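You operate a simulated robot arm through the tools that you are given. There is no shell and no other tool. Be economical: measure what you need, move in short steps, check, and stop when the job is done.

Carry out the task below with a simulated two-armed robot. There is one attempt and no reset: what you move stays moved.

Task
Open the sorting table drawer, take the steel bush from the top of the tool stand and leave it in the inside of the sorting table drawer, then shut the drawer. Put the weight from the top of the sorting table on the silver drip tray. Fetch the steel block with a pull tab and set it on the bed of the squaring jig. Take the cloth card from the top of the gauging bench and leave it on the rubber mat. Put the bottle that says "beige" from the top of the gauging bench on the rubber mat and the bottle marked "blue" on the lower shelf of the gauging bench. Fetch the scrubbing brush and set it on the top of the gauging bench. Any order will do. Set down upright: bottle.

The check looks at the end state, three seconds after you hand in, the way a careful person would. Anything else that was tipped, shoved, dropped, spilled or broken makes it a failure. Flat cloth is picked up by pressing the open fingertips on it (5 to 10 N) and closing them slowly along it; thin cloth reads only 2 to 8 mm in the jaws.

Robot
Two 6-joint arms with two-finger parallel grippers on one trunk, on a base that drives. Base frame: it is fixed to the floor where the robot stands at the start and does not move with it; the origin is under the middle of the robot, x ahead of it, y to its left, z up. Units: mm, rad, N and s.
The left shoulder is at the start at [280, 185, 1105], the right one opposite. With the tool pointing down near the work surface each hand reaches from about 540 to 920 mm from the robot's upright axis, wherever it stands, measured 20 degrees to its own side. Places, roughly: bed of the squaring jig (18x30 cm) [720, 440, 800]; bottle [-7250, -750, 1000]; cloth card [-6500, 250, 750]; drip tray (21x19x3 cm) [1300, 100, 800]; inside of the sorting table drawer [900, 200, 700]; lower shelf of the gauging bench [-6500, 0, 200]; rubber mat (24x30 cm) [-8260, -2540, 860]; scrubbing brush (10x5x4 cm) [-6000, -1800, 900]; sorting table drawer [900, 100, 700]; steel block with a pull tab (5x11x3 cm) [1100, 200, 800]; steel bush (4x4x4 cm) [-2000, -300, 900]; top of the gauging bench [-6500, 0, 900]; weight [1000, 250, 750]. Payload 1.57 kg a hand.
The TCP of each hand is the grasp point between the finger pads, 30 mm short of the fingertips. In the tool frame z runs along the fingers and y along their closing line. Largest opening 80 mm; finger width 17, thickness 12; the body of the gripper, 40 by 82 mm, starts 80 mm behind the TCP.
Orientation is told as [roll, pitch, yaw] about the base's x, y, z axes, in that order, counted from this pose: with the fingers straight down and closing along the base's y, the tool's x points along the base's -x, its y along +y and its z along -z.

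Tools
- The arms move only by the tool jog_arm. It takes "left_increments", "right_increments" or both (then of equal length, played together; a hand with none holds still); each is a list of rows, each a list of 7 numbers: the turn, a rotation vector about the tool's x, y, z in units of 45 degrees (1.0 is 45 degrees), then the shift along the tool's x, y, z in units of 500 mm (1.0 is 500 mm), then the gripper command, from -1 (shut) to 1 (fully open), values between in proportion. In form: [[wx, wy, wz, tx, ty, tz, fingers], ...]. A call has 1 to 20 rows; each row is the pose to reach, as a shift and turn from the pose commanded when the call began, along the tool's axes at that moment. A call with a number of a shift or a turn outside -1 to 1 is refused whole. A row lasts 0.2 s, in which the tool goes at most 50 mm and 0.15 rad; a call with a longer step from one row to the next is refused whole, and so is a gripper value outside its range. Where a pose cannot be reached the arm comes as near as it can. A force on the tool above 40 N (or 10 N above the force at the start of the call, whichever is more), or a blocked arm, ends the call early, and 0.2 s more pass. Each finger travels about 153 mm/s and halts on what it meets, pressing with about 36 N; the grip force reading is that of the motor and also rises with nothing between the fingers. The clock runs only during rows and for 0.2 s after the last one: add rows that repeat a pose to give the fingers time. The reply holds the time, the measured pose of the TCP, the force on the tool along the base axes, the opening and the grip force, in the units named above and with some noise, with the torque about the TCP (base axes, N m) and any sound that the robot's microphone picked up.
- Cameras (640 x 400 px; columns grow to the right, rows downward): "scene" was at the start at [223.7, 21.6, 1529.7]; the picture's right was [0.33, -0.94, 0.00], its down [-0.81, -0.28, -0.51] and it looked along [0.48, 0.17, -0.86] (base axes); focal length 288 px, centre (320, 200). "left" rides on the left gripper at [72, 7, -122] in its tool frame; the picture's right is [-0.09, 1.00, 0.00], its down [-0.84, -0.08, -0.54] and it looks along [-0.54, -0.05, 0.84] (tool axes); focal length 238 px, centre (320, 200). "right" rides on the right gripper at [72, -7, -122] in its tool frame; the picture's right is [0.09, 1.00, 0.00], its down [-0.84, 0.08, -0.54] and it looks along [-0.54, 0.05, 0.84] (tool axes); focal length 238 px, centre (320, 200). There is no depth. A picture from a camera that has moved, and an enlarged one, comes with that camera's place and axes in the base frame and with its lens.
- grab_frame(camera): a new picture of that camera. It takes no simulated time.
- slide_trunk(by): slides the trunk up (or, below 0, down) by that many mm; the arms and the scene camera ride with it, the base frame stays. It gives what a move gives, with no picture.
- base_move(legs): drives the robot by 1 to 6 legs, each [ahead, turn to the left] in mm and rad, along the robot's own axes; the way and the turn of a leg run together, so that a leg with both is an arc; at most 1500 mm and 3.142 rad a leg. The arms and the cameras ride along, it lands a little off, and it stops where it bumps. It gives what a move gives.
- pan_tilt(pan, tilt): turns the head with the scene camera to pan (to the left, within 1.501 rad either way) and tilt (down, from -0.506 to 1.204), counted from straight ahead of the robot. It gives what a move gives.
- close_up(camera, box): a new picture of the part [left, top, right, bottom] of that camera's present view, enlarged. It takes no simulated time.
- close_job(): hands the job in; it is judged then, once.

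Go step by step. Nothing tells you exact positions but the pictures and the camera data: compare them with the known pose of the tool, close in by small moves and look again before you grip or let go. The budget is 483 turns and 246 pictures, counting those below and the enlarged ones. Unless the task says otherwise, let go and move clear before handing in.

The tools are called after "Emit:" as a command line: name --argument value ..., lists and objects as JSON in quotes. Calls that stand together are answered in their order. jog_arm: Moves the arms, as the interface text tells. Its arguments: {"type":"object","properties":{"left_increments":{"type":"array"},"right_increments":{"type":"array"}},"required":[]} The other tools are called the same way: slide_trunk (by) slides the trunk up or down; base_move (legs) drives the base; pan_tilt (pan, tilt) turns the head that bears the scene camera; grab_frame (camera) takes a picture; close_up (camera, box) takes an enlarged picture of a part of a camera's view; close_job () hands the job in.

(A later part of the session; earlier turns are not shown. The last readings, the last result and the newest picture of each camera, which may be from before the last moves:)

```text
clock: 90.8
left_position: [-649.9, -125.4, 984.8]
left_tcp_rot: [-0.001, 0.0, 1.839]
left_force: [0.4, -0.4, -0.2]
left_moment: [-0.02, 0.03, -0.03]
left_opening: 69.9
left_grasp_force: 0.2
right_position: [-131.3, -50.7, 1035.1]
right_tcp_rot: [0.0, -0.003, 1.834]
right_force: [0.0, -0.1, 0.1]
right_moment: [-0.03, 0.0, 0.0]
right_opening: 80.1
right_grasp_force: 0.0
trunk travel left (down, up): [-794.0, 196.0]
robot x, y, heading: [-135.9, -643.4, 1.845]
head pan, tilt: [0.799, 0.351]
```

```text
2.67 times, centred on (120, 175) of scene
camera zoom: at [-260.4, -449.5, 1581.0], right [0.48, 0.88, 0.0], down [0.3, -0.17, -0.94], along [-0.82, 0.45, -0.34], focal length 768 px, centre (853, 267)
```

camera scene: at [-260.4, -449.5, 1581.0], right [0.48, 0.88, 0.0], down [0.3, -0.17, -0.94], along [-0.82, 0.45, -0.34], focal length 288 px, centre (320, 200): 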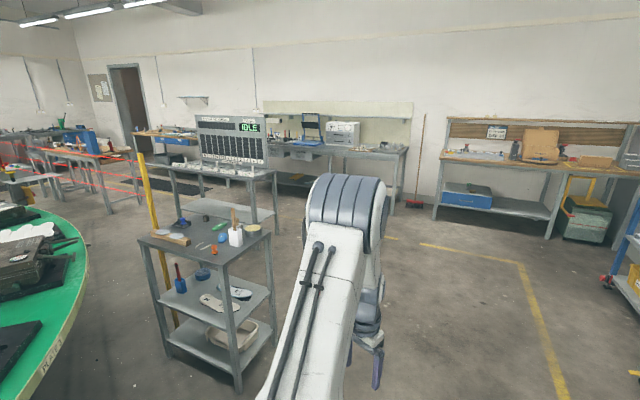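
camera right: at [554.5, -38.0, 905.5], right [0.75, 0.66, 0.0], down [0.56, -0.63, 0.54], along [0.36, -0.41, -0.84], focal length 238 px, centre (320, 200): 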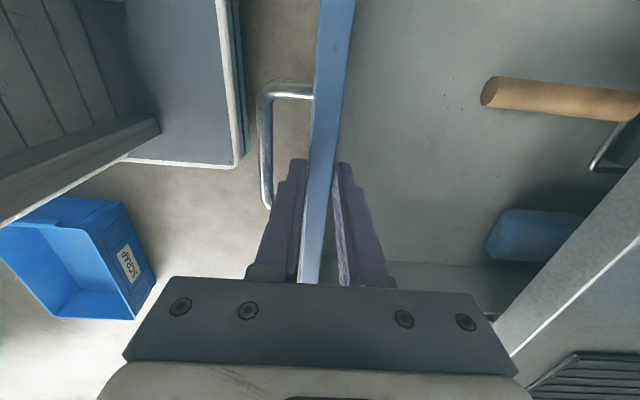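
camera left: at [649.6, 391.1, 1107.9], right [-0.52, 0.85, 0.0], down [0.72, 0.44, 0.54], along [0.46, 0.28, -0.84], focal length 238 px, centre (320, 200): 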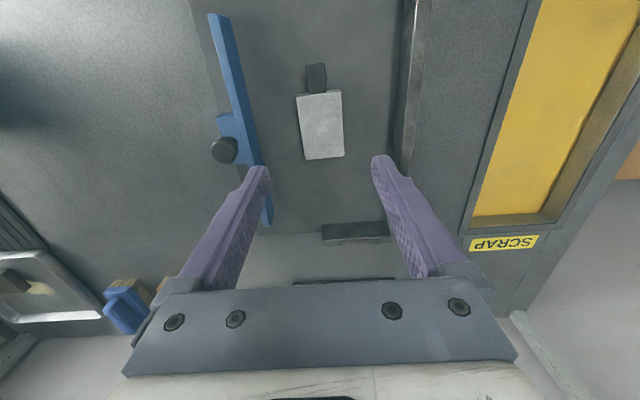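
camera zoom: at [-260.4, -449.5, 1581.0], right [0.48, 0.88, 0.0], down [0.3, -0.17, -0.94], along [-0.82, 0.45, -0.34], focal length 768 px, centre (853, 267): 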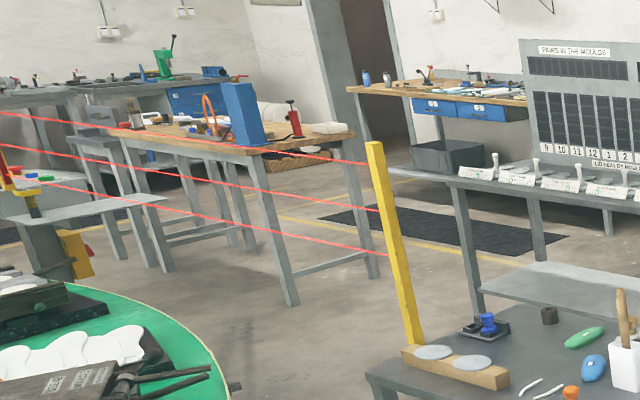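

The bush looks like the small dark ribbed cylinder near the far long edge of the tool stand. There's a laser light curtain by the yellow post that I must not break. I'll tuck the left arm and drive to the open side of the stand in stages.

Emit:
jog_arm --left_increments '[[0, 0, 0, 0.05, -0.03, -0.02, 0.75], [0, 0, 0, 0.1, -0.06, -0.06, 0.75], [0, 0, 0, 0.15, -0.1, -0.1, 0.75], [0, 0, 0, 0.2, -0.13, -0.14, 1], [0, 0, 0, 0.22, -0.14, -0.2, 1]]' --right_increments '[[0, 0, 0, 0.02, -0.02, -0.02, 1], [0, 0, 0, 0.05, -0.04, -0.04, 1], [0, 0, 0, 0.08, -0.06, -0.06, 1], [0, 0, 0, 0.1, -0.08, -0.08, 1], [0, 0, 0, 0.1, -0.1, -0.1, 1]]'

Emit:
base_move --legs '[[0, 0.458], [1500, 0]]'

Emit:
pan_tilt --pan 1.0 --tilt 0.45

Emit:
grab_frame --camera "scene"

```text
clock: 92.0
left_position: [-555.1, -212.7, 1083.4]
left_tcp_rot: [0.003, 0.0, 1.842]
left_force: [-0.1, -0.1, -0.2]
left_moment: [-0.03, 0.01, -0.03]
left_opening: 80.0
left_grasp_force: 0.1
right_position: [-71.0, -86.2, 1083.1]
right_tcp_rot: [0.001, -0.001, 1.835]
right_force: [-0.6, 0.4, 1.0]
right_moment: [-0.02, -0.02, -0.02]
right_opening: 80.0
right_grasp_force: 0.1
trunk travel left (down, up): [-794.0, 196.0]
robot x, y, heading: [-136.2, -649.5, 1.843]
head pan, tilt: [0.799, 0.351]
```

```text
clock: 100.8
left_position: [-1729.1, 652.3, 1082.9]
left_tcp_rot: [-0.001, 0.001, 2.324]
left_force: [-0.4, 0.2, 0.5]
left_moment: [0.04, 0.02, 0.0]
left_opening: 80.1
left_grasp_force: 0.1
right_position: [-1362.2, 989.9, 1083.9]
right_tcp_rot: [0.001, -0.002, 2.322]
right_force: [-0.2, -0.8, 0.8]
right_moment: [-0.03, -0.01, 0.02]
right_opening: 80.0
right_grasp_force: 0.0
trunk travel left (down, up): [-794.0, 196.0]
robot x, y, heading: [-1159.3, 461.7, 2.329]
head pan, tilt: [0.799, 0.351]
```

```text
clock: 101.5
left_position: [-1731.5, 651.7, 1083.0]
left_tcp_rot: [-0.001, 0.0, 2.324]
left_force: [-0.1, 0.2, -1.2]
left_moment: [-0.02, 0.02, 0.01]
left_opening: 80.0
left_grasp_force: 0.0
right_position: [-1362.4, 991.1, 1084.4]
right_tcp_rot: [0.0, -0.002, 2.321]
right_force: [0.0, -0.5, -0.7]
right_moment: [0.01, 0.03, -0.05]
right_opening: 80.0
right_grasp_force: 0.1
trunk travel left (down, up): [-794.0, 196.0]
robot x, y, heading: [-1161.3, 465.9, 2.328]
head pan, tilt: [1.0, 0.45]
```

```text
186 pictures are left
camera scene: at [-1357.8, 561.8, 1571.9], right [-0.19, 0.98, 0.0], down [0.43, 0.08, -0.9], along [-0.88, -0.17, -0.43], focal length 288 px, centre (320, 200)
```

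scene: 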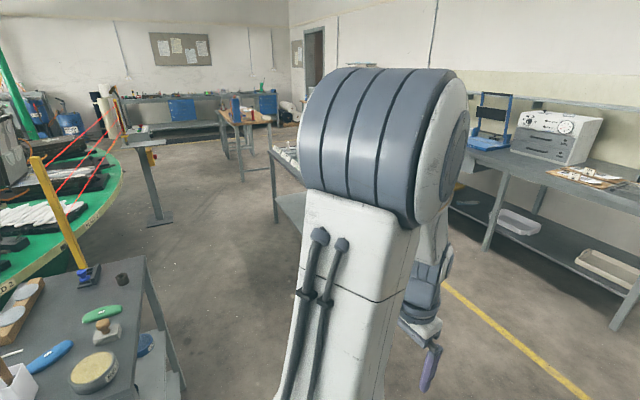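

Emit:
base_move --legs '[[0, 0.895], [1090, 0], [0, 2.133]]'

Emit:
pan_tilt --pan -0.1 --tilt 0.85

Emit:
grab_frame --camera "scene"

```text
clock: 114.5
left_position: [-1698.3, 95.1, 1083.5]
left_tcp_rot: [0.0, 0.001, -0.938]
left_force: [0.1, 0.2, 0.3]
left_moment: [0.0, 0.0, 0.03]
left_opening: 80.3
left_grasp_force: 0.1
right_position: [-2105.3, -195.8, 1084.0]
right_tcp_rot: [0.0, -0.002, -0.943]
right_force: [0.7, -0.5, 0.1]
right_moment: [0.0, 0.02, -0.01]
right_opening: 80.1
right_grasp_force: 0.0
trunk travel left (down, up): [-794.0, 196.0]
robot x, y, heading: [-2244.6, 350.1, -0.93]
head pan, tilt: [1.0, 0.45]
```

```text
clock: 115.8
left_position: [-1699.0, 94.6, 1084.1]
left_tcp_rot: [0.0, 0.001, -0.937]
left_force: [-1.0, 0.9, 0.4]
left_moment: [0.05, 0.01, -0.01]
left_opening: 79.8
left_grasp_force: 0.0
right_position: [-2107.0, -196.9, 1083.9]
right_tcp_rot: [-0.001, -0.002, -0.943]
right_force: [0.0, 0.5, 0.3]
right_moment: [0.04, 0.01, 0.0]
right_opening: 79.8
right_grasp_force: 0.0
trunk travel left (down, up): [-794.0, 196.0]
robot x, y, heading: [-2241.8, 354.4, -0.932]
head pan, tilt: [-0.099, 0.85]
```

```text
185 pictures are left
camera scene: at [-2109.3, 155.4, 1537.4], right [-0.86, -0.51, 0.0], down [-0.38, 0.65, -0.66], along [0.34, -0.57, -0.75], focal length 288 px, centre (320, 200)
```

scene: 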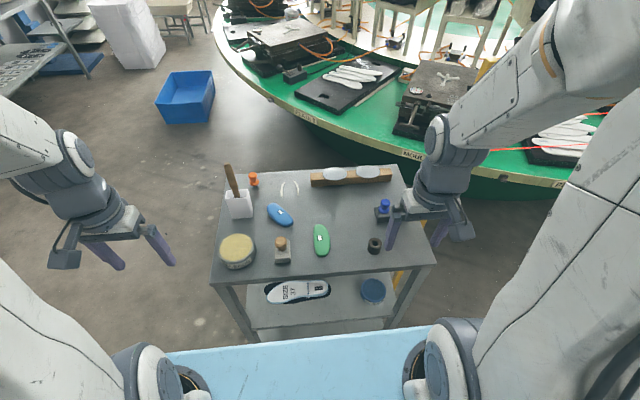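

Emit:
close_up --camera "scene" --box '[335, 195, 415, 265]'

Emit:
jog_arm --right_increments '[[0, 0, 0, -0.08, 0.013, 0.0, 1], [0, 0, 0, -0.16, 0.026, 0.03, 1], [0, 0, 0, -0.24, 0.04, 0.06, 1], [0, 0, 0, -0.248, 0.04, 0.12, 1], [0, 0, 0, -0.248, 0.04, 0.16, 1]]'

Emit:
grab_frame --camera "right"

```text
5.71 times, centred on (375, 230) of scene
camera zoom: at [-2109.3, 155.4, 1537.4], right [-0.86, -0.51, 0.0], down [-0.38, 0.65, -0.66], along [0.34, -0.57, -0.75], focal length 1646 px, centre (6, 29)
```

zoom: 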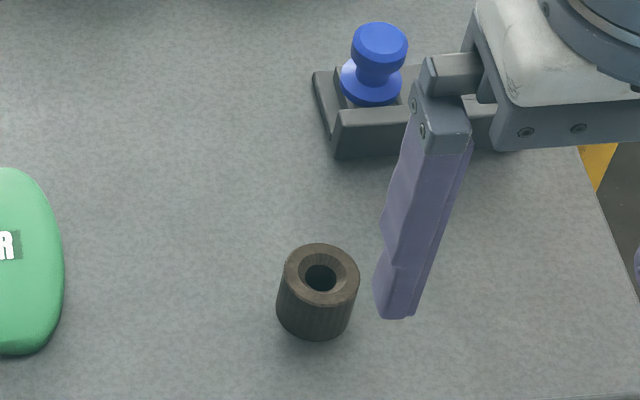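

```text
clock: 117.0
left_position: [-1698.5, 95.3, 1082.6]
left_tcp_rot: [0.001, 0.0, -0.937]
left_force: [-0.6, 0.4, 0.1]
left_moment: [-0.01, -0.01, -0.01]
left_opening: 80.1
left_grasp_force: 0.0
right_position: [-2015.4, -284.9, 1004.9]
right_tcp_rot: [0.0, -0.003, -0.942]
right_force: [-1.2, -0.4, -0.5]
right_moment: [0.01, -0.01, 0.01]
right_opening: 80.0
right_grasp_force: 0.0
trunk travel left (down, up): [-794.0, 196.0]
robot x, y, heading: [-2248.8, 351.2, -0.93]
head pan, tilt: [-0.099, 0.85]
```

```text
183 pictures are left
camera right: at [-2062.8, -230.3, 1125.1], right [0.75, 0.66, 0.0], down [0.55, -0.63, 0.54], along [0.36, -0.41, -0.84], focal length 238 px, centre (320, 200)
```

right: 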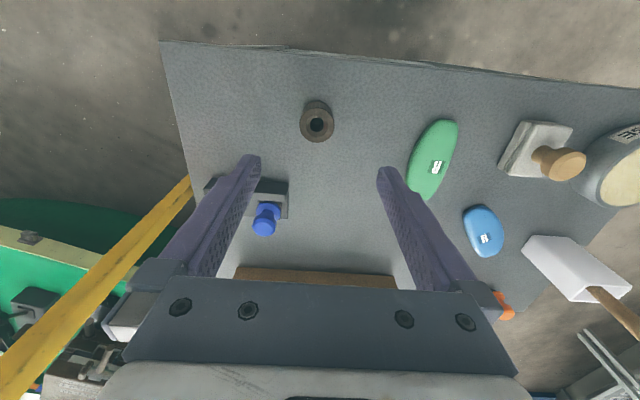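

Emit:
jog_arm --right_increments '[[0, 0, 0, 0.015, -0.008, 0.07, 0.6], [0, 0, 0, 0.015, -0.008, 0.14, 0.6], [0, 0, 0, 0.015, -0.008, 0.18, 0.6], [0, 0, 0, 0.015, -0.008, 0.18, 0.6]]'

Emit:
grab_frame --camera "right"

Emit:
close_up --camera "scene" --box '[335, 195, 415, 265]'

```text
clock: 118.0
left_position: [-1698.1, 94.8, 1083.3]
left_tcp_rot: [-0.001, 0.001, -0.936]
left_force: [-0.7, 0.4, -0.4]
left_moment: [-0.01, 0.02, -0.04]
left_opening: 80.0
left_grasp_force: 0.2
right_position: [-2024.0, -280.5, 914.0]
right_tcp_rot: [0.0, -0.002, -0.942]
right_force: [-0.4, -0.4, 0.5]
right_moment: [0.01, -0.03, 0.01]
right_opening: 63.9
right_grasp_force: 0.2
trunk travel left (down, up): [-794.0, 196.0]
robot x, y, heading: [-2244.4, 351.8, -0.932]
head pan, tilt: [-0.099, 0.85]
```

```text
182 pictures are left
camera right: at [-2072.3, -226.5, 1035.1], right [0.75, 0.66, 0.0], down [0.55, -0.63, 0.54], along [0.36, -0.41, -0.84], focal length 238 px, centre (320, 200)
```

right: 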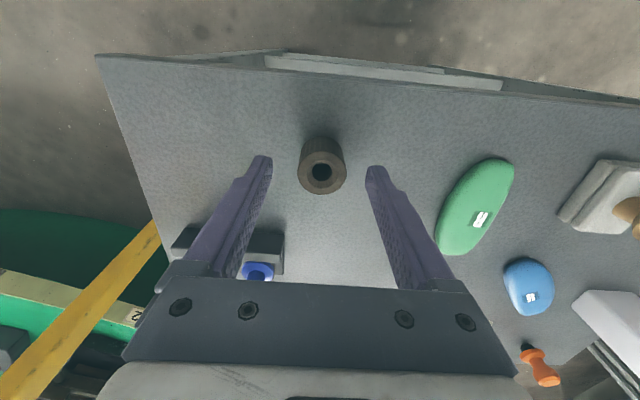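

```text
5.71 times, centred on (375, 230) of scene
camera zoom: at [-2109.3, 155.2, 1537.3], right [-0.86, -0.51, 0.0], down [-0.38, 0.65, -0.66], along [0.34, -0.57, -0.75], focal length 1646 px, centre (6, 29)
```

zoom: 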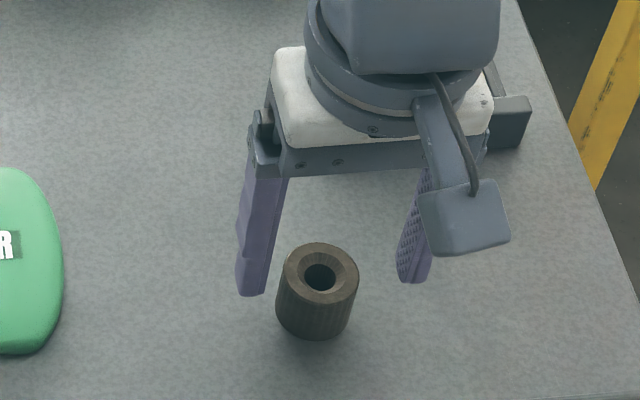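

Emit:
jog_arm --right_increments '[[0, 0, 0, 0.002, 0.002, 0.03, 0.6], [0, 0, 0, 0.002, 0.002, 0.05, 0.6], [0, 0, 0, 0.002, 0.002, 0.06, 0.6], [0, 0, 0, 0.002, 0.002, 0.066, 0.6]]'

Emit:
close_up --camera "scene" --box '[335, 195, 415, 265]'

```text
clock: 119.0
left_position: [-1698.7, 94.7, 1083.7]
left_tcp_rot: [0.0, -0.001, -0.938]
left_force: [0.6, -0.8, 0.1]
left_moment: [-0.01, -0.04, 0.01]
left_opening: 80.0
left_grasp_force: 0.0
right_position: [-2024.1, -279.6, 880.9]
right_tcp_rot: [0.0, -0.001, -0.944]
right_force: [0.0, 0.0, 0.2]
right_moment: [-0.03, 0.04, 0.0]
right_opening: 63.9
right_grasp_force: 0.1
trunk travel left (down, up): [-794.0, 196.0]
robot x, y, heading: [-2244.7, 350.3, -0.932]
head pan, tilt: [-0.099, 0.85]
```

```text
5.71 times, centred on (375, 230) of scene
camera zoom: at [-2109.4, 155.3, 1537.4], right [-0.86, -0.51, 0.0], down [-0.38, 0.65, -0.66], along [0.34, -0.57, -0.75], focal length 1646 px, centre (6, 29)
```

zoom: 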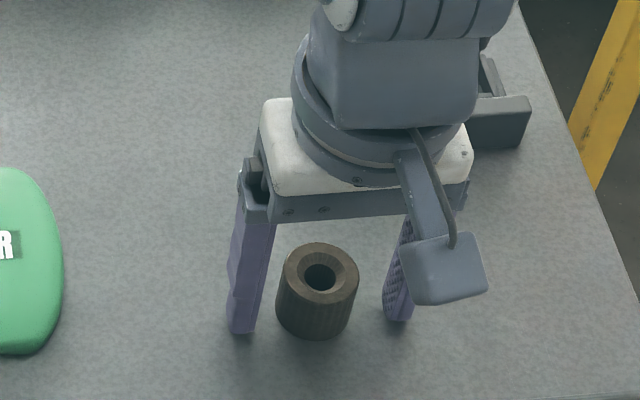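

Emit:
jog_arm --right_increments '[[0, 0, 0, 0, 0, 0, 0], [0, 0, 0, 0, 0, 0, -1], [0, 0, 0, 0, 0, 0, -1], [0, 0, 0, 0, 0, 0, -1], [0, 0, 0, 0, 0, -0.04, -1], [0, 0, 0, 0, 0, -0.12, -1], [0, 0, 0, 0, 0, -0.2, -1], [0, 0, 0, 0, 0, -0.28, -1], [0, 0, 0, 0, 0, -0.36, -1], [0, 0, 0, 0, 0, -0.4, -1]]'

Emit:
grab_frame --camera "right"

```text
clock: 121.2
left_position: [-1698.8, 95.2, 1082.4]
left_tcp_rot: [0.0, 0.001, -0.937]
left_force: [-0.1, 0.2, -0.9]
left_moment: [0.0, 0.01, -0.01]
left_opening: 79.7
left_grasp_force: 0.1
right_position: [-2024.1, -278.1, 1081.6]
right_tcp_rot: [0.0, 0.001, -0.942]
right_force: [0.1, 0.6, -0.9]
right_moment: [0.03, 0.03, 0.02]
right_opening: 33.7
right_grasp_force: 35.9
trunk travel left (down, up): [-794.0, 196.0]
robot x, y, heading: [-2245.2, 352.5, -0.933]
head pan, tilt: [-0.099, 0.85]
```

```text
179 pictures are left
camera right: at [-2072.2, -223.7, 1202.6], right [0.75, 0.66, 0.0], down [0.55, -0.63, 0.54], along [0.36, -0.41, -0.84], focal length 238 px, centre (320, 200)
```

right: 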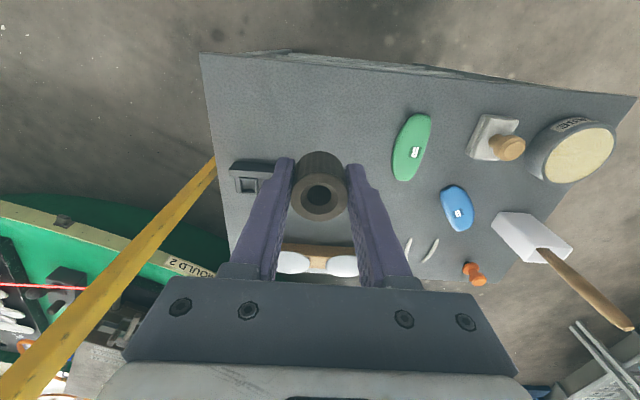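

Bush held (33.7 mm). I'll draw the arm in and drive back to the drawer by the same route.

Emit:
jog_arm --right_increments '[[0, 0, 0, 0.08, 0, 0, -1], [0, 0, 0, 0.16, 0, -0.02, -1], [0, 0, 0, 0.24, 0, -0.04, -1], [0, 0, 0, 0.3, 0, -0.06, -1]]'

Emit:
base_move --legs '[[0, 1.037], [1090, 0], [0, -0.93], [1500, 0]]'

```text
clock: 122.2
left_position: [-1697.9, 94.7, 1083.6]
left_tcp_rot: [0.0, 0.0, -0.937]
left_force: [0.2, 0.4, 0.2]
left_moment: [-0.01, 0.01, 0.0]
left_opening: 79.9
left_grasp_force: 0.1
right_position: [-2111.3, -157.6, 1108.0]
right_tcp_rot: [0.0, -0.002, -0.94]
right_force: [0.7, 0.1, -1.8]
right_moment: [0.01, 0.01, 0.05]
right_opening: 33.8
right_grasp_force: 36.4
trunk travel left (down, up): [-794.0, 196.0]
robot x, y, heading: [-2244.0, 352.8, -0.931]
head pan, tilt: [-0.099, 0.85]
```

```text
clock: 139.9
left_position: [384.7, -877.7, 1082.5]
left_tcp_rot: [0.0, 0.0, -0.867]
left_force: [-0.3, -0.8, -0.1]
left_moment: [0.01, 0.02, 0.0]
left_opening: 80.1
left_grasp_force: 0.1
right_position: [-10.2, -1157.9, 1109.1]
right_tcp_rot: [0.0, -0.002, -0.87]
right_force: [0.5, -0.4, -2.1]
right_moment: [-0.02, 0.02, 0.01]
right_opening: 33.6
right_grasp_force: 35.8
trunk travel left (down, up): [-794.0, 196.0]
robot x, y, heading: [-175.1, -658.3, -0.863]
head pan, tilt: [-0.099, 0.85]
```

Emit:
base_move --legs '[[0, 1.463], [360, 0], [0, 0.04]]'

Emit:
pan_tilt --pan 0.0 --tilt 0.9

Emit:
grab_frame --camera "scene"

```text
clock: 146.2
left_position: [377.0, 89.7, 1082.8]
left_tcp_rot: [-0.001, 0.0, 0.634]
left_force: [-0.7, -0.7, 0.8]
left_moment: [0.01, -0.01, 0.01]
left_opening: 79.8
left_grasp_force: 0.1
right_position: [630.0, -323.9, 1109.7]
right_tcp_rot: [0.0, -0.004, 0.629]
right_force: [-0.1, 0.3, -2.2]
right_moment: [-0.02, 0.05, -0.02]
right_opening: 33.5
right_grasp_force: 36.2
trunk travel left (down, up): [-794.0, 196.0]
robot x, y, heading: [121.7, -458.3, 0.634]
head pan, tilt: [-0.099, 0.85]
```

```text
clock: 146.8
left_position: [377.2, 89.8, 1082.4]
left_tcp_rot: [0.0, 0.001, 0.634]
left_force: [-0.2, -0.6, 0.7]
left_moment: [0.02, 0.0, 0.01]
left_opening: 79.7
left_grasp_force: 0.0
right_position: [629.5, -323.7, 1108.7]
right_tcp_rot: [0.001, -0.003, 0.629]
right_force: [-0.9, 0.1, -1.3]
right_moment: [-0.03, 0.01, 0.0]
right_opening: 33.8
right_grasp_force: 35.6
trunk travel left (down, up): [-794.0, 196.0]
robot x, y, heading: [120.7, -457.9, 0.634]
head pan, tilt: [0.0, 0.901]
```

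```text
178 pictures are left
camera scene: at [309.8, -316.6, 1533.5], right [0.59, -0.8, 0.0], down [-0.63, -0.47, -0.62], along [0.5, 0.37, -0.78], focal length 288 px, centre (320, 200)
```

scene: 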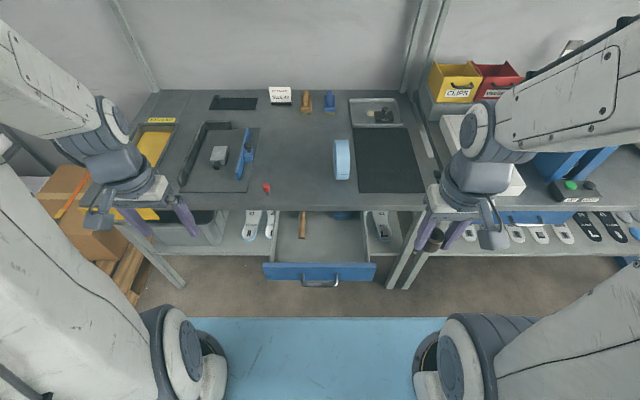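

Emit:
jog_arm --right_increments '[[0, 0, 0, -0.08, 0.05, 0, -1], [0, 0, 0, -0.16, 0.1, 0, -1], [0, 0, 0, -0.24, 0.155, 0, -1], [0, 0, 0, -0.32, 0.21, 0, -1], [0, 0, 0, -0.4, 0.266, 0, -1], [0, 0, 0, -0.4, 0.266, 0.08, -1], [0, 0, 0, -0.4, 0.266, 0.17, -1], [0, 0, 0, -0.4, 0.266, 0.26, -1], [0, 0, 0, -0.4, 0.266, 0.35, -1], [0, 0, 0, -0.4, 0.266, 0.42, -1], [0, 0, 0, -0.4, 0.266, 0.42, -1]]'

Emit:
grab_frame --camera "right"

Emit:
close_up --camera "scene" --box '[240, 190, 400, 290]'

```text
clock: 149.2
left_position: [377.4, 90.3, 1082.8]
left_tcp_rot: [0.0, 0.0, 0.634]
left_force: [0.4, 0.2, 0.0]
left_moment: [0.02, 0.03, 0.01]
left_opening: 80.3
left_grasp_force: 0.1
right_position: [713.7, -97.7, 896.8]
right_tcp_rot: [0.0, -0.001, 0.627]
right_force: [-0.1, 0.5, -2.0]
right_moment: [-0.01, 0.03, -0.01]
right_opening: 33.6
right_grasp_force: 36.1
trunk travel left (down, up): [-794.0, 196.0]
robot x, y, heading: [122.1, -454.5, 0.639]
head pan, tilt: [0.0, 0.901]
```

```text
177 pictures are left
camera right: at [659.2, -146.4, 1017.5], right [-0.66, 0.75, 0.0], down [0.63, 0.55, 0.54], along [0.41, 0.36, -0.84], focal length 238 px, centre (320, 200)
```

right: 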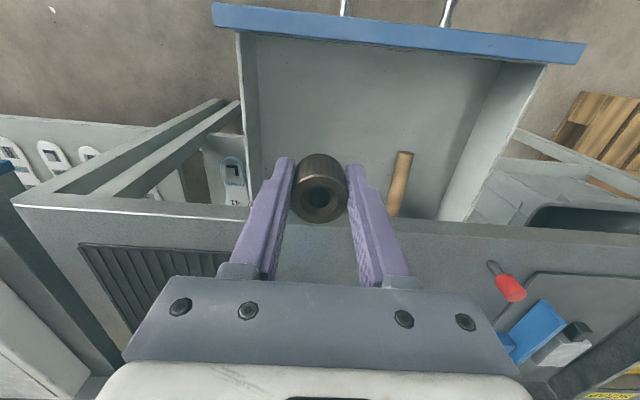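

```text
4.00 times, centred on (320, 240) of scene
camera zoom: at [310.0, -316.4, 1533.4], right [0.59, -0.8, 0.0], down [-0.63, -0.47, -0.62], along [0.5, 0.37, -0.78], focal length 1152 px, centre (320, 40)
```

zoom: 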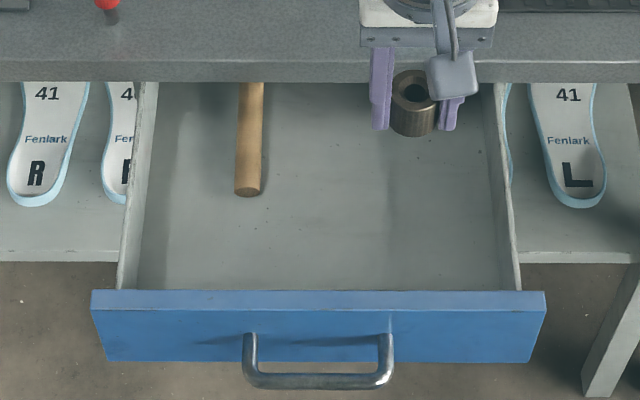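

Emit:
jog_arm --right_increments '[[0, 0, 0, 0, 0, 0.08, -1], [0, 0, 0, 0, 0, 0.16, -1], [0, 0, 0, 0, 0, 0.23, -1], [0, 0, 0, 0, 0, 0.26, -1], [0, 0, 0, 0, 0, 0.27, -1], [0, 0, 0, 0, 0, 0.278, -1], [0, 0, 0, 0, 0, 0.286, -1], [0, 0, 0, 0, 0, 0.294, -1]]'

Emit:
close_up --camera "scene" --box '[240, 190, 400, 290]'

```text
clock: 151.0
left_position: [377.5, 90.0, 1083.5]
left_tcp_rot: [-0.001, -0.001, 0.636]
left_force: [-0.5, 0.1, 0.1]
left_moment: [0.0, -0.01, -0.01]
left_opening: 80.1
left_grasp_force: 0.0
right_position: [713.8, -97.4, 752.3]
right_tcp_rot: [0.0, -0.001, 0.628]
right_force: [0.6, 0.1, -1.8]
right_moment: [-0.02, 0.02, 0.01]
right_opening: 33.8
right_grasp_force: 35.9
trunk travel left (down, up): [-794.0, 196.0]
robot x, y, heading: [122.1, -453.2, 0.633]
head pan, tilt: [0.0, 0.901]
```

```text
4.00 times, centred on (320, 240) of scene
camera zoom: at [309.8, -316.5, 1533.5], right [0.59, -0.8, 0.0], down [-0.63, -0.47, -0.62], along [0.5, 0.37, -0.78], focal length 1152 px, centre (320, 40)
```

zoom: 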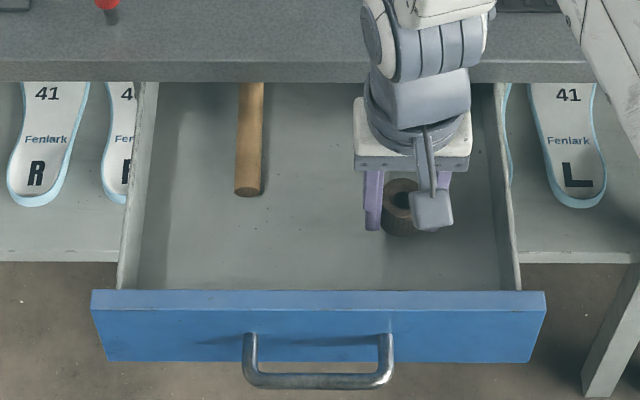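

Emit:
jog_arm --right_increments '[[0, 0, 0, 0, 0, 0.005, -1], [0, 0, 0, 0, 0, 0.01, -1], [0, 0, 0, 0, 0, 0.014, -1]]'

```text
clock: 151.8
left_position: [377.8, 89.8, 1082.3]
left_tcp_rot: [0.001, 0.002, 0.634]
left_force: [0.9, 0.8, 0.3]
left_moment: [-0.01, -0.01, 0.0]
left_opening: 79.9
left_grasp_force: 0.0
right_position: [713.4, -97.8, 745.3]
right_tcp_rot: [0.002, -0.002, 0.628]
right_force: [-0.2, 0.9, -1.1]
right_moment: [-0.01, 0.01, 0.01]
right_opening: 33.6
right_grasp_force: 36.1
trunk travel left (down, up): [-794.0, 196.0]
robot x, y, heading: [122.7, -462.2, 0.635]
head pan, tilt: [0.0, 0.901]
```

Emit:
jog_arm --right_increments '[[0, 0, 0, 0, 0, 0.005, -1], [0, 0, 0, 0, 0, 0.01, -1], [0, 0, 0, 0, 0, 0.015, -1], [0, 0, 0, 0, 0, 0.02, -1]]'

```text
clock: 152.8
left_position: [378.1, 90.4, 1084.1]
left_tcp_rot: [-0.001, 0.0, 0.633]
left_force: [-0.3, -0.6, -0.1]
left_moment: [0.01, 0.04, -0.03]
left_opening: 80.2
left_grasp_force: 0.1
right_position: [713.9, -98.3, 735.9]
right_tcp_rot: [-0.001, -0.002, 0.63]
right_force: [-0.3, -0.1, -1.8]
right_moment: [-0.01, -0.02, -0.01]
right_opening: 33.6
right_grasp_force: 36.1
trunk travel left (down, up): [-794.0, 196.0]
robot x, y, heading: [119.5, -456.9, 0.637]
head pan, tilt: [0.0, 0.901]
```

Emit:
jog_arm --right_increments '[[0, 0, 0, 0, 0, 0.004, -1], [0, 0, 0, 0, 0, 0.008, -1], [0, 0, 0, 0, 0, 0.012, -1], [0, 0, 0, 0, 0, 0.016, -1]]'

Emit:
close_up --camera "scene" --box '[240, 190, 400, 290]'

```text
clock: 153.8
left_position: [377.6, 90.5, 1083.5]
left_tcp_rot: [-0.001, -0.001, 0.635]
left_force: [-0.3, -0.7, -0.3]
left_moment: [0.02, -0.01, -0.01]
left_opening: 79.9
left_grasp_force: 0.1
right_position: [713.2, -97.2, 726.8]
right_tcp_rot: [0.0, -0.003, 0.628]
right_force: [-0.4, 0.6, -1.6]
right_moment: [-0.02, 0.03, -0.03]
right_opening: 33.7
right_grasp_force: 35.6
trunk travel left (down, up): [-794.0, 196.0]
robot x, y, heading: [120.7, -456.3, 0.636]
head pan, tilt: [0.0, 0.901]
```

```text
4.00 times, centred on (320, 240) of scene
camera zoom: at [309.8, -316.5, 1533.5], right [0.59, -0.8, 0.0], down [-0.63, -0.47, -0.62], along [0.5, 0.37, -0.78], focal length 1152 px, centre (320, 40)
```

zoom: 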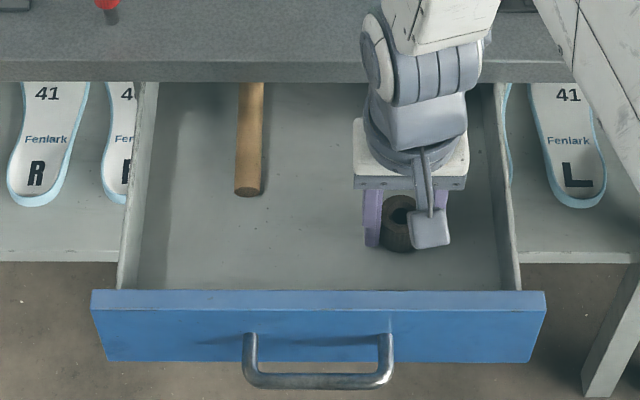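

Emit:
jog_arm --right_increments '[[0, 0, 0, 0, 0, 0.004, -1], [0, 0, 0, 0, 0, 0.008, -1], [0, 0, 0, 0, 0, 0.012, -1], [0, 0, 0, 0, 0, 0.016, -1], [0, 0, 0, 0, 0, 0.02, -1], [0, 0, 0, 0, 0, 0.024, -1]]'

```text
clock: 155.2
left_position: [377.8, 89.4, 1082.3]
left_tcp_rot: [-0.001, -0.001, 0.634]
left_force: [1.0, -0.1, -0.5]
left_moment: [0.01, 0.0, 0.0]
left_opening: 79.9
left_grasp_force: 0.1
right_position: [719.2, -93.9, 720.3]
right_tcp_rot: [0.001, -0.012, 0.628]
right_force: [3.7, -2.9, 15.6]
right_moment: [-0.38, -0.12, 0.15]
right_opening: 33.8
right_grasp_force: 36.3
trunk travel left (down, up): [-794.0, 196.0]
robot x, y, heading: [121.2, -455.4, 0.64]
head pan, tilt: [0.0, 0.901]
stopped in row 6 (right hand): the force on the tool passed its limit at 44 N (the readings are from after the stop); the commanded pose is now the measured one
```

Emit:
jog_arm --right_increments '[[0, 0, 0, 0, 0, -0.003, -1], [0, 0, 0, 0, 0, -0.003, -0.2], [0, 0, 0, 0, 0, -0.003, 0.5], [0, 0, 0, 0, 0, -0.003, 0.5], [0, 0, 0, 0, 0, -0.06, 0.5], [0, 0, 0, 0, 0, -0.14, 0.5], [0, 0, 0, 0, 0, -0.22, 0.5], [0, 0, 0, 0, 0, -0.3, 0.5], [0, 0, 0, 0, 0, -0.38, 0.5]]'

Emit:
grab_frame --camera "right"

```text
clock: 157.2
left_position: [378.3, 90.3, 1082.1]
left_tcp_rot: [-0.001, -0.001, 0.631]
left_force: [0.1, -0.2, -0.8]
left_moment: [0.0, 0.02, -0.03]
left_opening: 80.0
left_grasp_force: 0.0
right_position: [718.5, -97.2, 909.7]
right_tcp_rot: [0.002, -0.007, 0.626]
right_force: [0.2, -0.4, 0.0]
right_moment: [0.02, -0.02, -0.03]
right_opening: 60.0
right_grasp_force: 0.0
trunk travel left (down, up): [-794.0, 196.0]
robot x, y, heading: [117.7, -451.9, 0.634]
head pan, tilt: [0.0, 0.901]
```

```text
173 pictures are left
camera right: at [663.0, -146.2, 1030.2], right [-0.66, 0.75, 0.0], down [0.63, 0.55, 0.55], along [0.41, 0.36, -0.84], focal length 238 px, centre (320, 200)
```

right: 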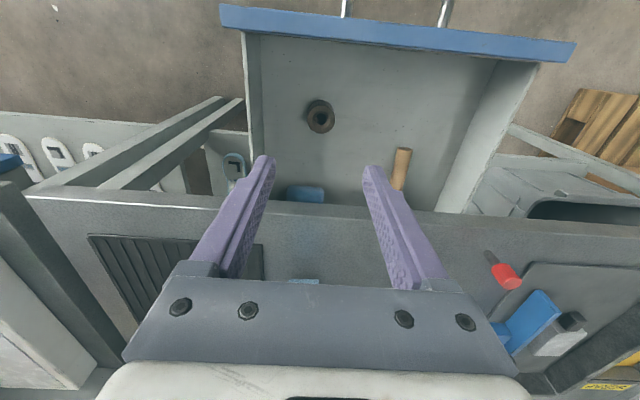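

Bush stands in the drawer clear of everything. Now I'll bring the closed right fingers in front of the handle bar to push the drawer shut.

Emit:
jog_arm --right_increments '[[0, 0, 0, 0.08, 0.02, -0.02, 0.5], [0, 0, 0, 0.16, 0.05, -0.02, 0], [0, 0, 0, 0.24, 0.08, -0.02, -1], [0, 0, 0, 0.32, 0.114, -0.02, -1], [0, 0, 0, 0.34, 0.114, -0.02, -1], [0, 0, 0, 0.34, 0.114, -0.02, -1]]'

Emit:
grab_frame --camera "right"

Emit:
grab_frame --camera "scene"

```text
clock: 158.6
left_position: [378.2, 89.6, 1083.6]
left_tcp_rot: [0.0, 0.001, 0.632]
left_force: [0.6, 0.1, -0.2]
left_moment: [-0.02, 0.03, -0.02]
left_opening: 79.9
left_grasp_force: 0.0
right_position: [543.8, -149.8, 917.7]
right_tcp_rot: [0.003, -0.007, 0.626]
right_force: [-0.4, 0.1, -0.4]
right_moment: [-0.02, -0.01, 0.01]
right_opening: 0.1
right_grasp_force: 21.5
trunk travel left (down, up): [-794.0, 196.0]
robot x, y, heading: [120.6, -454.2, 0.638]
head pan, tilt: [0.0, 0.901]
```

```text
172 pictures are left
camera right: at [489.2, -198.8, 1037.9], right [-0.66, 0.75, 0.0], down [0.63, 0.55, 0.55], along [0.41, 0.36, -0.84], focal length 238 px, centre (320, 200)
```

right: 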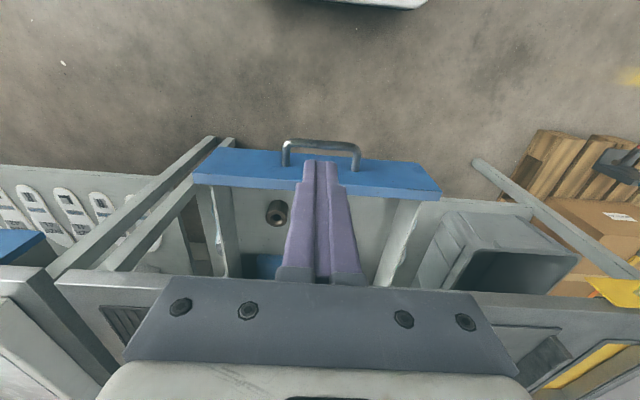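

```text
171 pictures are left
camera scene: at [309.7, -316.7, 1533.5], right [0.59, -0.81, 0.0], down [-0.63, -0.47, -0.62], along [0.5, 0.37, -0.78], focal length 288 px, centre (320, 200)
```

scene: 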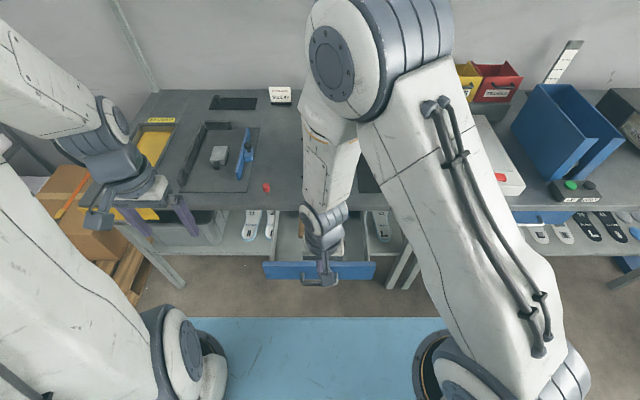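

Emit:
jog_arm --right_increments '[[0, 0, 0, 0, 0.006, 0.08, -1], [0, 0, 0, 0, 0.006, 0.16, -1], [0, 0, 0, 0, 0.006, 0.24, -1], [0, 0, 0, 0, 0.006, 0.31, -1], [0, 0, 0, 0, 0.006, 0.32, -1]]'

Emit:
grab_frame --camera "right"

```text
clock: 159.8
left_position: [378.3, 89.8, 1082.5]
left_tcp_rot: [0.001, -0.001, 0.632]
left_force: [1.2, -0.2, -0.2]
left_moment: [-0.02, -0.01, 0.0]
left_opening: 80.2
left_grasp_force: 0.1
right_position: [542.1, -145.7, 756.5]
right_tcp_rot: [0.0, -0.007, 0.627]
right_force: [0.0, 0.7, -0.2]
right_moment: [0.0, -0.02, 0.03]
right_opening: 0.1
right_grasp_force: 21.1
trunk travel left (down, up): [-794.0, 196.0]
robot x, y, heading: [118.5, -456.2, 0.64]
head pan, tilt: [0.0, 0.901]
```

```text
170 pictures are left
camera right: at [487.4, -194.8, 877.6], right [-0.66, 0.75, 0.0], down [0.63, 0.55, 0.55], along [0.41, 0.36, -0.84], focal length 238 px, centre (320, 200)
```

right: 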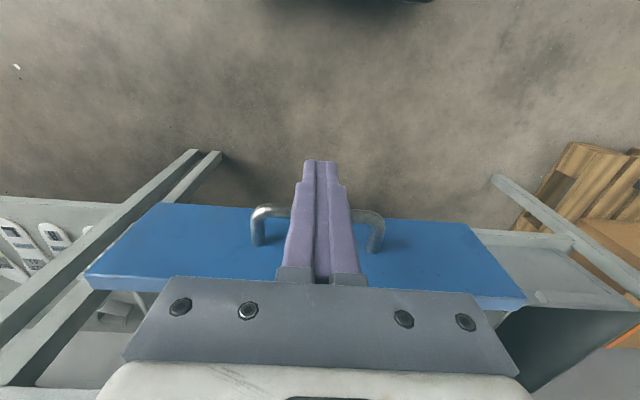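

Emit:
jog_arm --right_increments '[[0, 0, 0, -0.02, 0, 0, -1], [0, 0, 0, -0.04, 0, 0, -1], [0, 0, 0, -0.06, 0, 0, -1], [0, 0, 0, -0.08, 0, 0, -1], [0, 0, 0, -0.105, 0, 0, -1], [0, 0, 0, -0.13, 0, 0, -1], [0, 0, 0, -0.155, 0, 0, -1], [0, 0, 0, -0.18, 0, 0, -1], [0, 0, 0, -0.205, 0, 0, -1], [0, 0, 0, -0.23, 0, 0, -1], [0, 0, 0, -0.255, 0, 0, -1], [0, 0, 0, -0.28, 0, 0, -1], [0, 0, 0, -0.305, 0, 0, -1], [0, 0, 0, -0.33, 0, 0, -1], [0, 0, 0, -0.355, 0, 0, -1], [0, 0, 0, -0.38, 0, 0, -1], [0, 0, 0, -0.4, 0, 0, -1], [0, 0, 0, -0.42, 0, 0, -1]]'

Emit:
grab_frame --camera "right"

```text
clock: 163.6
left_position: [377.7, 90.6, 1083.1]
left_tcp_rot: [-0.001, 0.001, 0.633]
left_force: [0.1, -0.5, -0.4]
left_moment: [0.0, -0.02, -0.01]
left_opening: 80.1
left_grasp_force: 0.0
right_position: [713.4, -23.4, 757.2]
right_tcp_rot: [0.002, -0.008, 0.626]
right_force: [0.4, 0.1, 1.1]
right_moment: [0.01, -0.02, -0.02]
right_opening: 0.1
right_grasp_force: 21.6
trunk travel left (down, up): [-794.0, 196.0]
robot x, y, heading: [117.8, -455.9, 0.634]
head pan, tilt: [0.0, 0.901]
```

```text
169 pictures are left
camera right: at [659.0, -71.9, 879.2], right [-0.66, 0.75, 0.0], down [0.63, 0.55, 0.55], along [0.41, 0.36, -0.84], focal length 238 px, centre (320, 200)
```

right: 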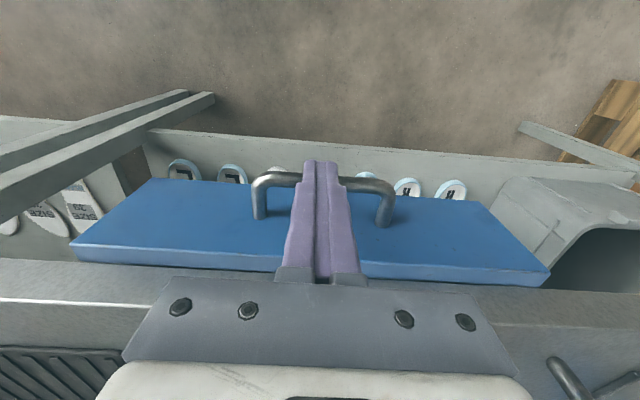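

Emit:
jog_arm --right_increments '[[0, 0, 0, -0.015, 0, 0, -1], [0, 0, 0, -0.03, 0, 0, -1], [0, 0, 0, -0.045, 0, 0, -1], [0, 0, 0, -0.055, 0, 0, -1], [0, 0, 0, -0.065, 0, 0, -1], [0, 0, 0, -0.075, 0, 0, -1], [0, 0, 0, -0.085, 0, 0, -1]]'

```text
clock: 165.0
left_position: [376.2, 89.6, 1083.3]
left_tcp_rot: [-0.001, 0.0, 0.632]
left_force: [-0.3, -0.7, 0.4]
left_moment: [0.04, -0.05, -0.01]
left_opening: 79.9
left_grasp_force: 0.1
right_position: [735.3, -8.3, 759.3]
right_tcp_rot: [-0.006, 0.015, 0.627]
right_force: [-6.4, -6.7, 15.8]
right_moment: [-0.09, 0.11, -0.02]
right_opening: 0.0
right_grasp_force: 21.0
trunk travel left (down, up): [-794.0, 196.0]
robot x, y, heading: [119.7, -452.1, 0.637]
head pan, tilt: [0.0, 0.901]
stopped in row 6 (right hand): the force on the tool passed its limit at 45 N (the readings are from after the stop); the commanded pose is now the measured one
```

Emit:
jog_arm --right_increments '[[0, 0, 0, 0.06, 0, 0, -1], [0, 0, 0, 0.12, 0, 0, -1], [0, 0, 0, 0.12, 0, -0.08, -1], [0, 0, 0, 0.12, 0, -0.16, -1], [0, 0, 0, 0.12, 0, -0.24, -1], [0, 0, 0, 0.12, -0.06, -0.32, -1], [0, 0, 0, 0.14, -0.14, -0.36, -1], [0, 0, 0, 0.16, -0.22, -0.4, -1], [0, 0, 0, 0.18, -0.3, -0.44, -1], [0, 0, 0, 0.2, -0.38, -0.48, -1]]'

Emit:
grab_frame --camera "scene"

Emit:
close_up --camera "scene" --box '[240, 180, 400, 280]'

```text
clock: 167.2
left_position: [377.5, 89.8, 1082.1]
left_tcp_rot: [0.0, -0.002, 0.633]
left_force: [0.0, -0.4, -0.3]
left_moment: [-0.02, 0.03, 0.0]
left_opening: 80.0
left_grasp_force: 0.1
right_position: [766.9, -217.8, 1001.0]
right_tcp_rot: [-0.003, 0.014, 0.628]
right_force: [0.4, -0.5, 0.1]
right_moment: [0.04, -0.02, -0.03]
right_opening: 0.1
right_grasp_force: 21.3
trunk travel left (down, up): [-794.0, 196.0]
robot x, y, heading: [118.9, -455.9, 0.64]
head pan, tilt: [0.0, 0.901]
```

```text
168 pictures are left
camera scene: at [309.5, -316.6, 1533.4], right [0.59, -0.8, 0.0], down [-0.63, -0.47, -0.62], along [0.5, 0.37, -0.78], focal length 288 px, centre (320, 200)
```

scene: 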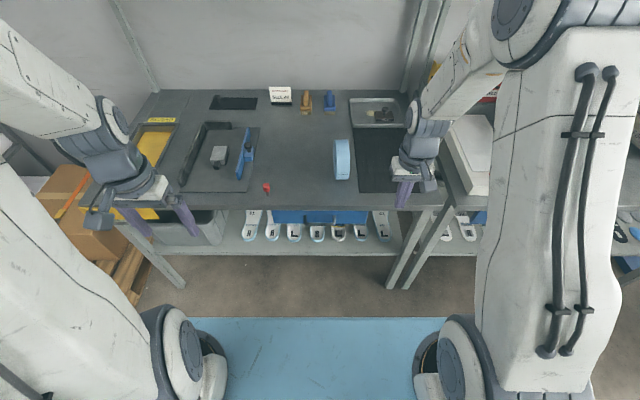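

```text
4.00 times, centred on (320, 230) of scene
camera zoom: at [309.5, -316.6, 1533.4], right [0.59, -0.8, 0.0], down [-0.63, -0.47, -0.62], along [0.5, 0.37, -0.78], focal length 1152 px, centre (320, 80)
```

zoom: 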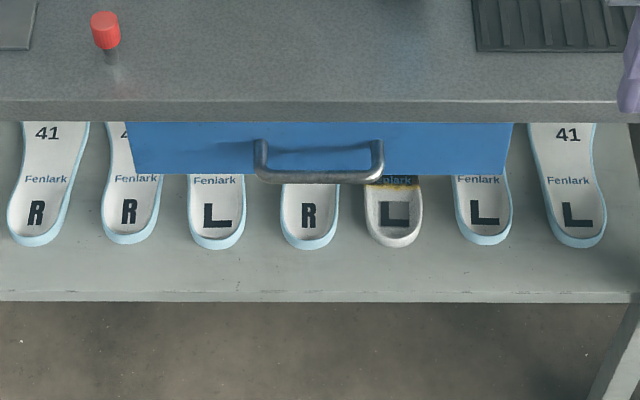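

The drawer is fully shut again and the sorting table jobs are done. Next I'll tuck the arm and drive out toward the gauging bench area to the west, looking as I go.

Emit:
jog_arm --right_increments '[[0, 0, 0, 0.05, 0, -0.06, 0], [0, 0, 0, 0.1, 0, -0.12, 1], [0, 0, 0, 0.16, 0, -0.16, 1]]'

Emit:
base_move --legs '[[-350, 0], [0, 1.657], [1500, 0], [0, 0.93], [700, 0]]'

Emit:
pan_tilt --pan 0.0 --tilt 0.25

Emit:
grab_frame --camera "scene"

```text
clock: 168.0
left_position: [377.8, 89.8, 1083.6]
left_tcp_rot: [0.0, 0.001, 0.63]
left_force: [0.3, -0.3, -0.4]
left_moment: [-0.02, 0.01, 0.02]
left_opening: 80.0
left_grasp_force: 0.0
right_position: [705.2, -265.4, 1080.5]
right_tcp_rot: [-0.005, 0.013, 0.627]
right_force: [0.5, 0.1, 0.6]
right_moment: [-0.02, 0.01, -0.03]
right_opening: 79.8
right_grasp_force: 0.0
trunk travel left (down, up): [-794.0, 196.0]
robot x, y, heading: [117.6, -455.1, 0.635]
head pan, tilt: [0.0, 0.901]
```

```text
clock: 187.2
left_position: [-2360.3, 152.6, 1082.6]
left_tcp_rot: [0.0, 0.0, -3.105]
left_force: [0.6, -0.1, -0.4]
left_moment: [0.0, -0.02, -0.02]
left_opening: 79.6
left_grasp_force: 0.1
right_position: [-2433.2, 631.5, 1080.3]
right_tcp_rot: [-0.004, 0.012, -3.112]
right_force: [0.0, 0.1, -0.1]
right_moment: [-0.04, 0.02, 0.0]
right_opening: 79.9
right_grasp_force: 0.1
trunk travel left (down, up): [-794.0, 196.0]
robot x, y, heading: [-1842.5, 462.3, -3.108]
head pan, tilt: [0.0, 0.901]
```

```text
clock: 188.3
left_position: [-2362.0, 154.1, 1084.0]
left_tcp_rot: [0.0, 0.0, -3.103]
left_force: [-0.2, -0.8, -0.3]
left_moment: [0.0, -0.02, 0.03]
left_opening: 80.1
left_grasp_force: 0.1
right_position: [-2432.4, 630.4, 1080.3]
right_tcp_rot: [-0.004, 0.01, -3.11]
right_force: [0.9, 1.0, 0.3]
right_moment: [0.01, 0.0, 0.01]
right_opening: 80.3
right_grasp_force: 0.0
trunk travel left (down, up): [-794.0, 196.0]
robot x, y, heading: [-1839.8, 460.2, -3.106]
head pan, tilt: [0.0, 0.25]
```

```text
166 pictures are left
camera scene: at [-2094.5, 450.0, 1590.4], right [-0.04, 1.0, 0.0], down [0.25, 0.01, -0.97], along [-0.97, -0.04, -0.25], focal length 288 px, centre (320, 200)
```

scene: 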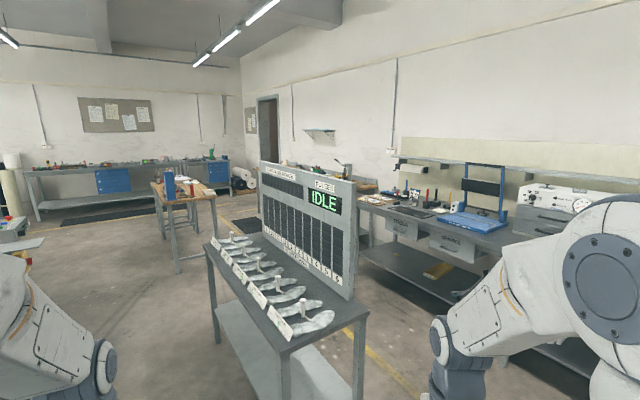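

Room layout is clear: the gauging bench is along the far-right wall behind the "IDLE" board, the brush is on the wooden table, the mat on the far bench. I'll drive midway between the IDLE table and the light curtain.

Emit:
base_move --legs '[[0, 0.456], [712, 0], [0, 0.223], [1050, 0]]'

Emit:
grab_frame --camera "scene"

```text
clock: 199.2
left_position: [-3441.5, -1142.6, 1083.1]
left_tcp_rot: [0.002, 0.0, -2.421]
left_force: [-0.1, 0.3, -0.2]
left_moment: [0.01, 0.01, 0.02]
left_opening: 80.1
left_grasp_force: 0.1
right_position: [-3799.0, -817.6, 1080.1]
right_tcp_rot: [-0.003, 0.012, -2.426]
right_force: [-0.2, 0.4, 0.2]
right_moment: [0.0, 0.02, 0.0]
right_opening: 80.0
right_grasp_force: 0.1
trunk travel left (down, up): [-794.0, 196.0]
robot x, y, heading: [-3230.1, -576.0, -2.415]
head pan, tilt: [0.0, 0.25]
```

```text
165 pictures are left
camera scene: at [-3422.6, -744.0, 1590.5], right [-0.66, 0.75, 0.0], down [0.18, 0.16, -0.97], along [-0.73, -0.64, -0.25], focal length 288 px, centre (320, 200)
```

scene: 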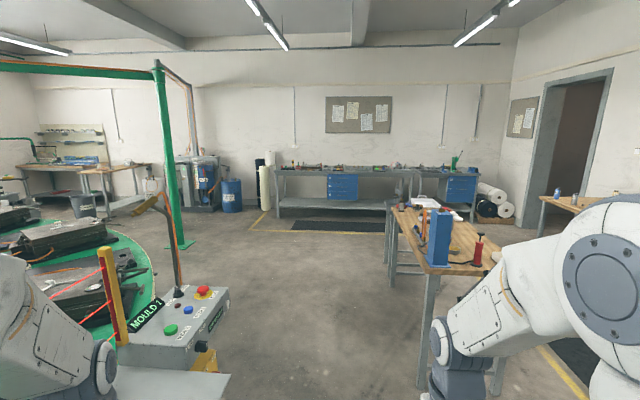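

Emit:
base_move --legs '[[0, -0.211], [958, 0], [0, -1.443]]'

Emit:
grab_frame --camera "scene"

```text
clock: 208.6
left_position: [-4640.3, -819.3, 1083.4]
left_tcp_rot: [0.0, 0.0, 2.244]
left_force: [-0.6, -0.4, 0.5]
left_moment: [-0.01, -0.03, 0.02]
left_opening: 80.1
left_grasp_force: 0.0
right_position: [-4299.8, -476.4, 1080.8]
right_tcp_rot: [-0.003, 0.013, 2.238]
right_force: [0.7, -0.1, -0.7]
right_moment: [0.02, -0.01, 0.04]
right_opening: 80.0
right_grasp_force: 0.2
trunk travel left (down, up): [-794.0, 196.0]
robot x, y, heading: [-4081.8, -1053.6, 2.247]
head pan, tilt: [0.0, 0.25]
```

```text
164 pictures are left
camera scene: at [-4242.4, -856.7, 1590.5], right [0.78, 0.63, 0.0], down [0.15, -0.19, -0.97], along [-0.61, 0.76, -0.25], focal length 288 px, centre (320, 200)
```

scene: 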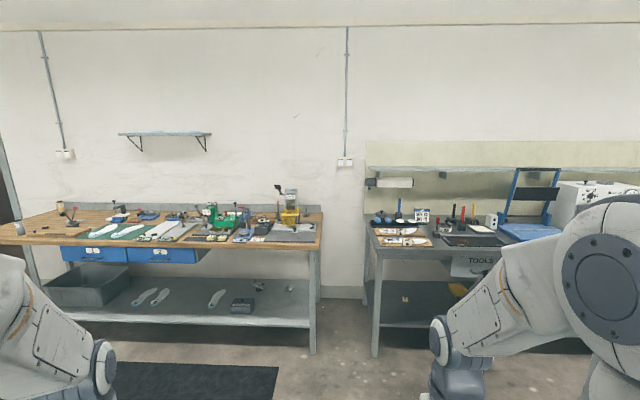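

Emit:
close_up --camera "scene" --box '[0, 180, 192, 300]'

Emit:
close_up --camera "scene" --box '[150, 180, 342, 300]'

```text
3.33 times, centred on (96, 240) of scene
camera zoom: at [-4242.4, -856.7, 1590.5], right [0.78, 0.63, 0.0], down [0.15, -0.19, -0.97], along [-0.61, 0.76, -0.25], focal length 960 px, centre (1067, 67)
```

zoom: 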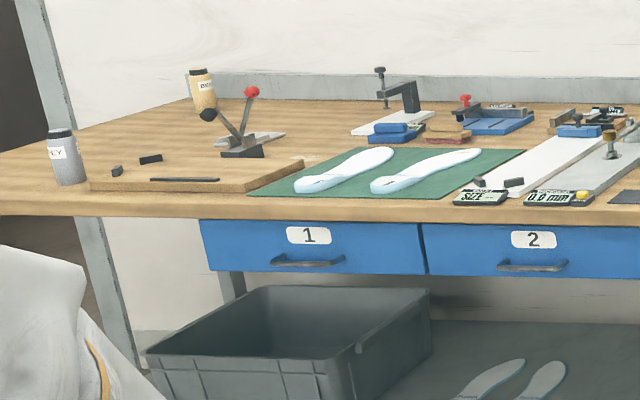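

```text
3.33 times, centred on (246, 240) of scene
camera zoom: at [-4242.4, -856.7, 1590.5], right [0.78, 0.63, 0.0], down [0.15, -0.19, -0.97], along [-0.61, 0.76, -0.25], focal length 960 px, centre (567, 67)
```

zoom: 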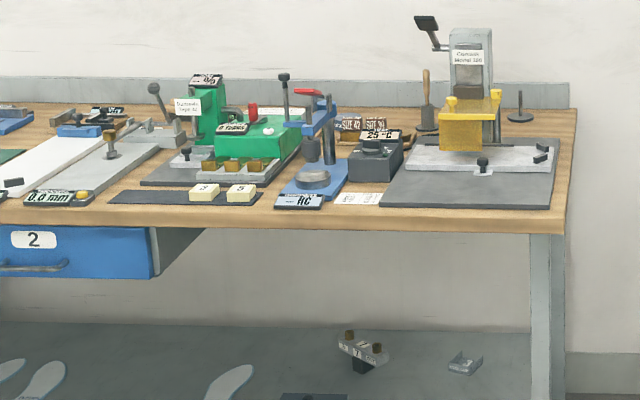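

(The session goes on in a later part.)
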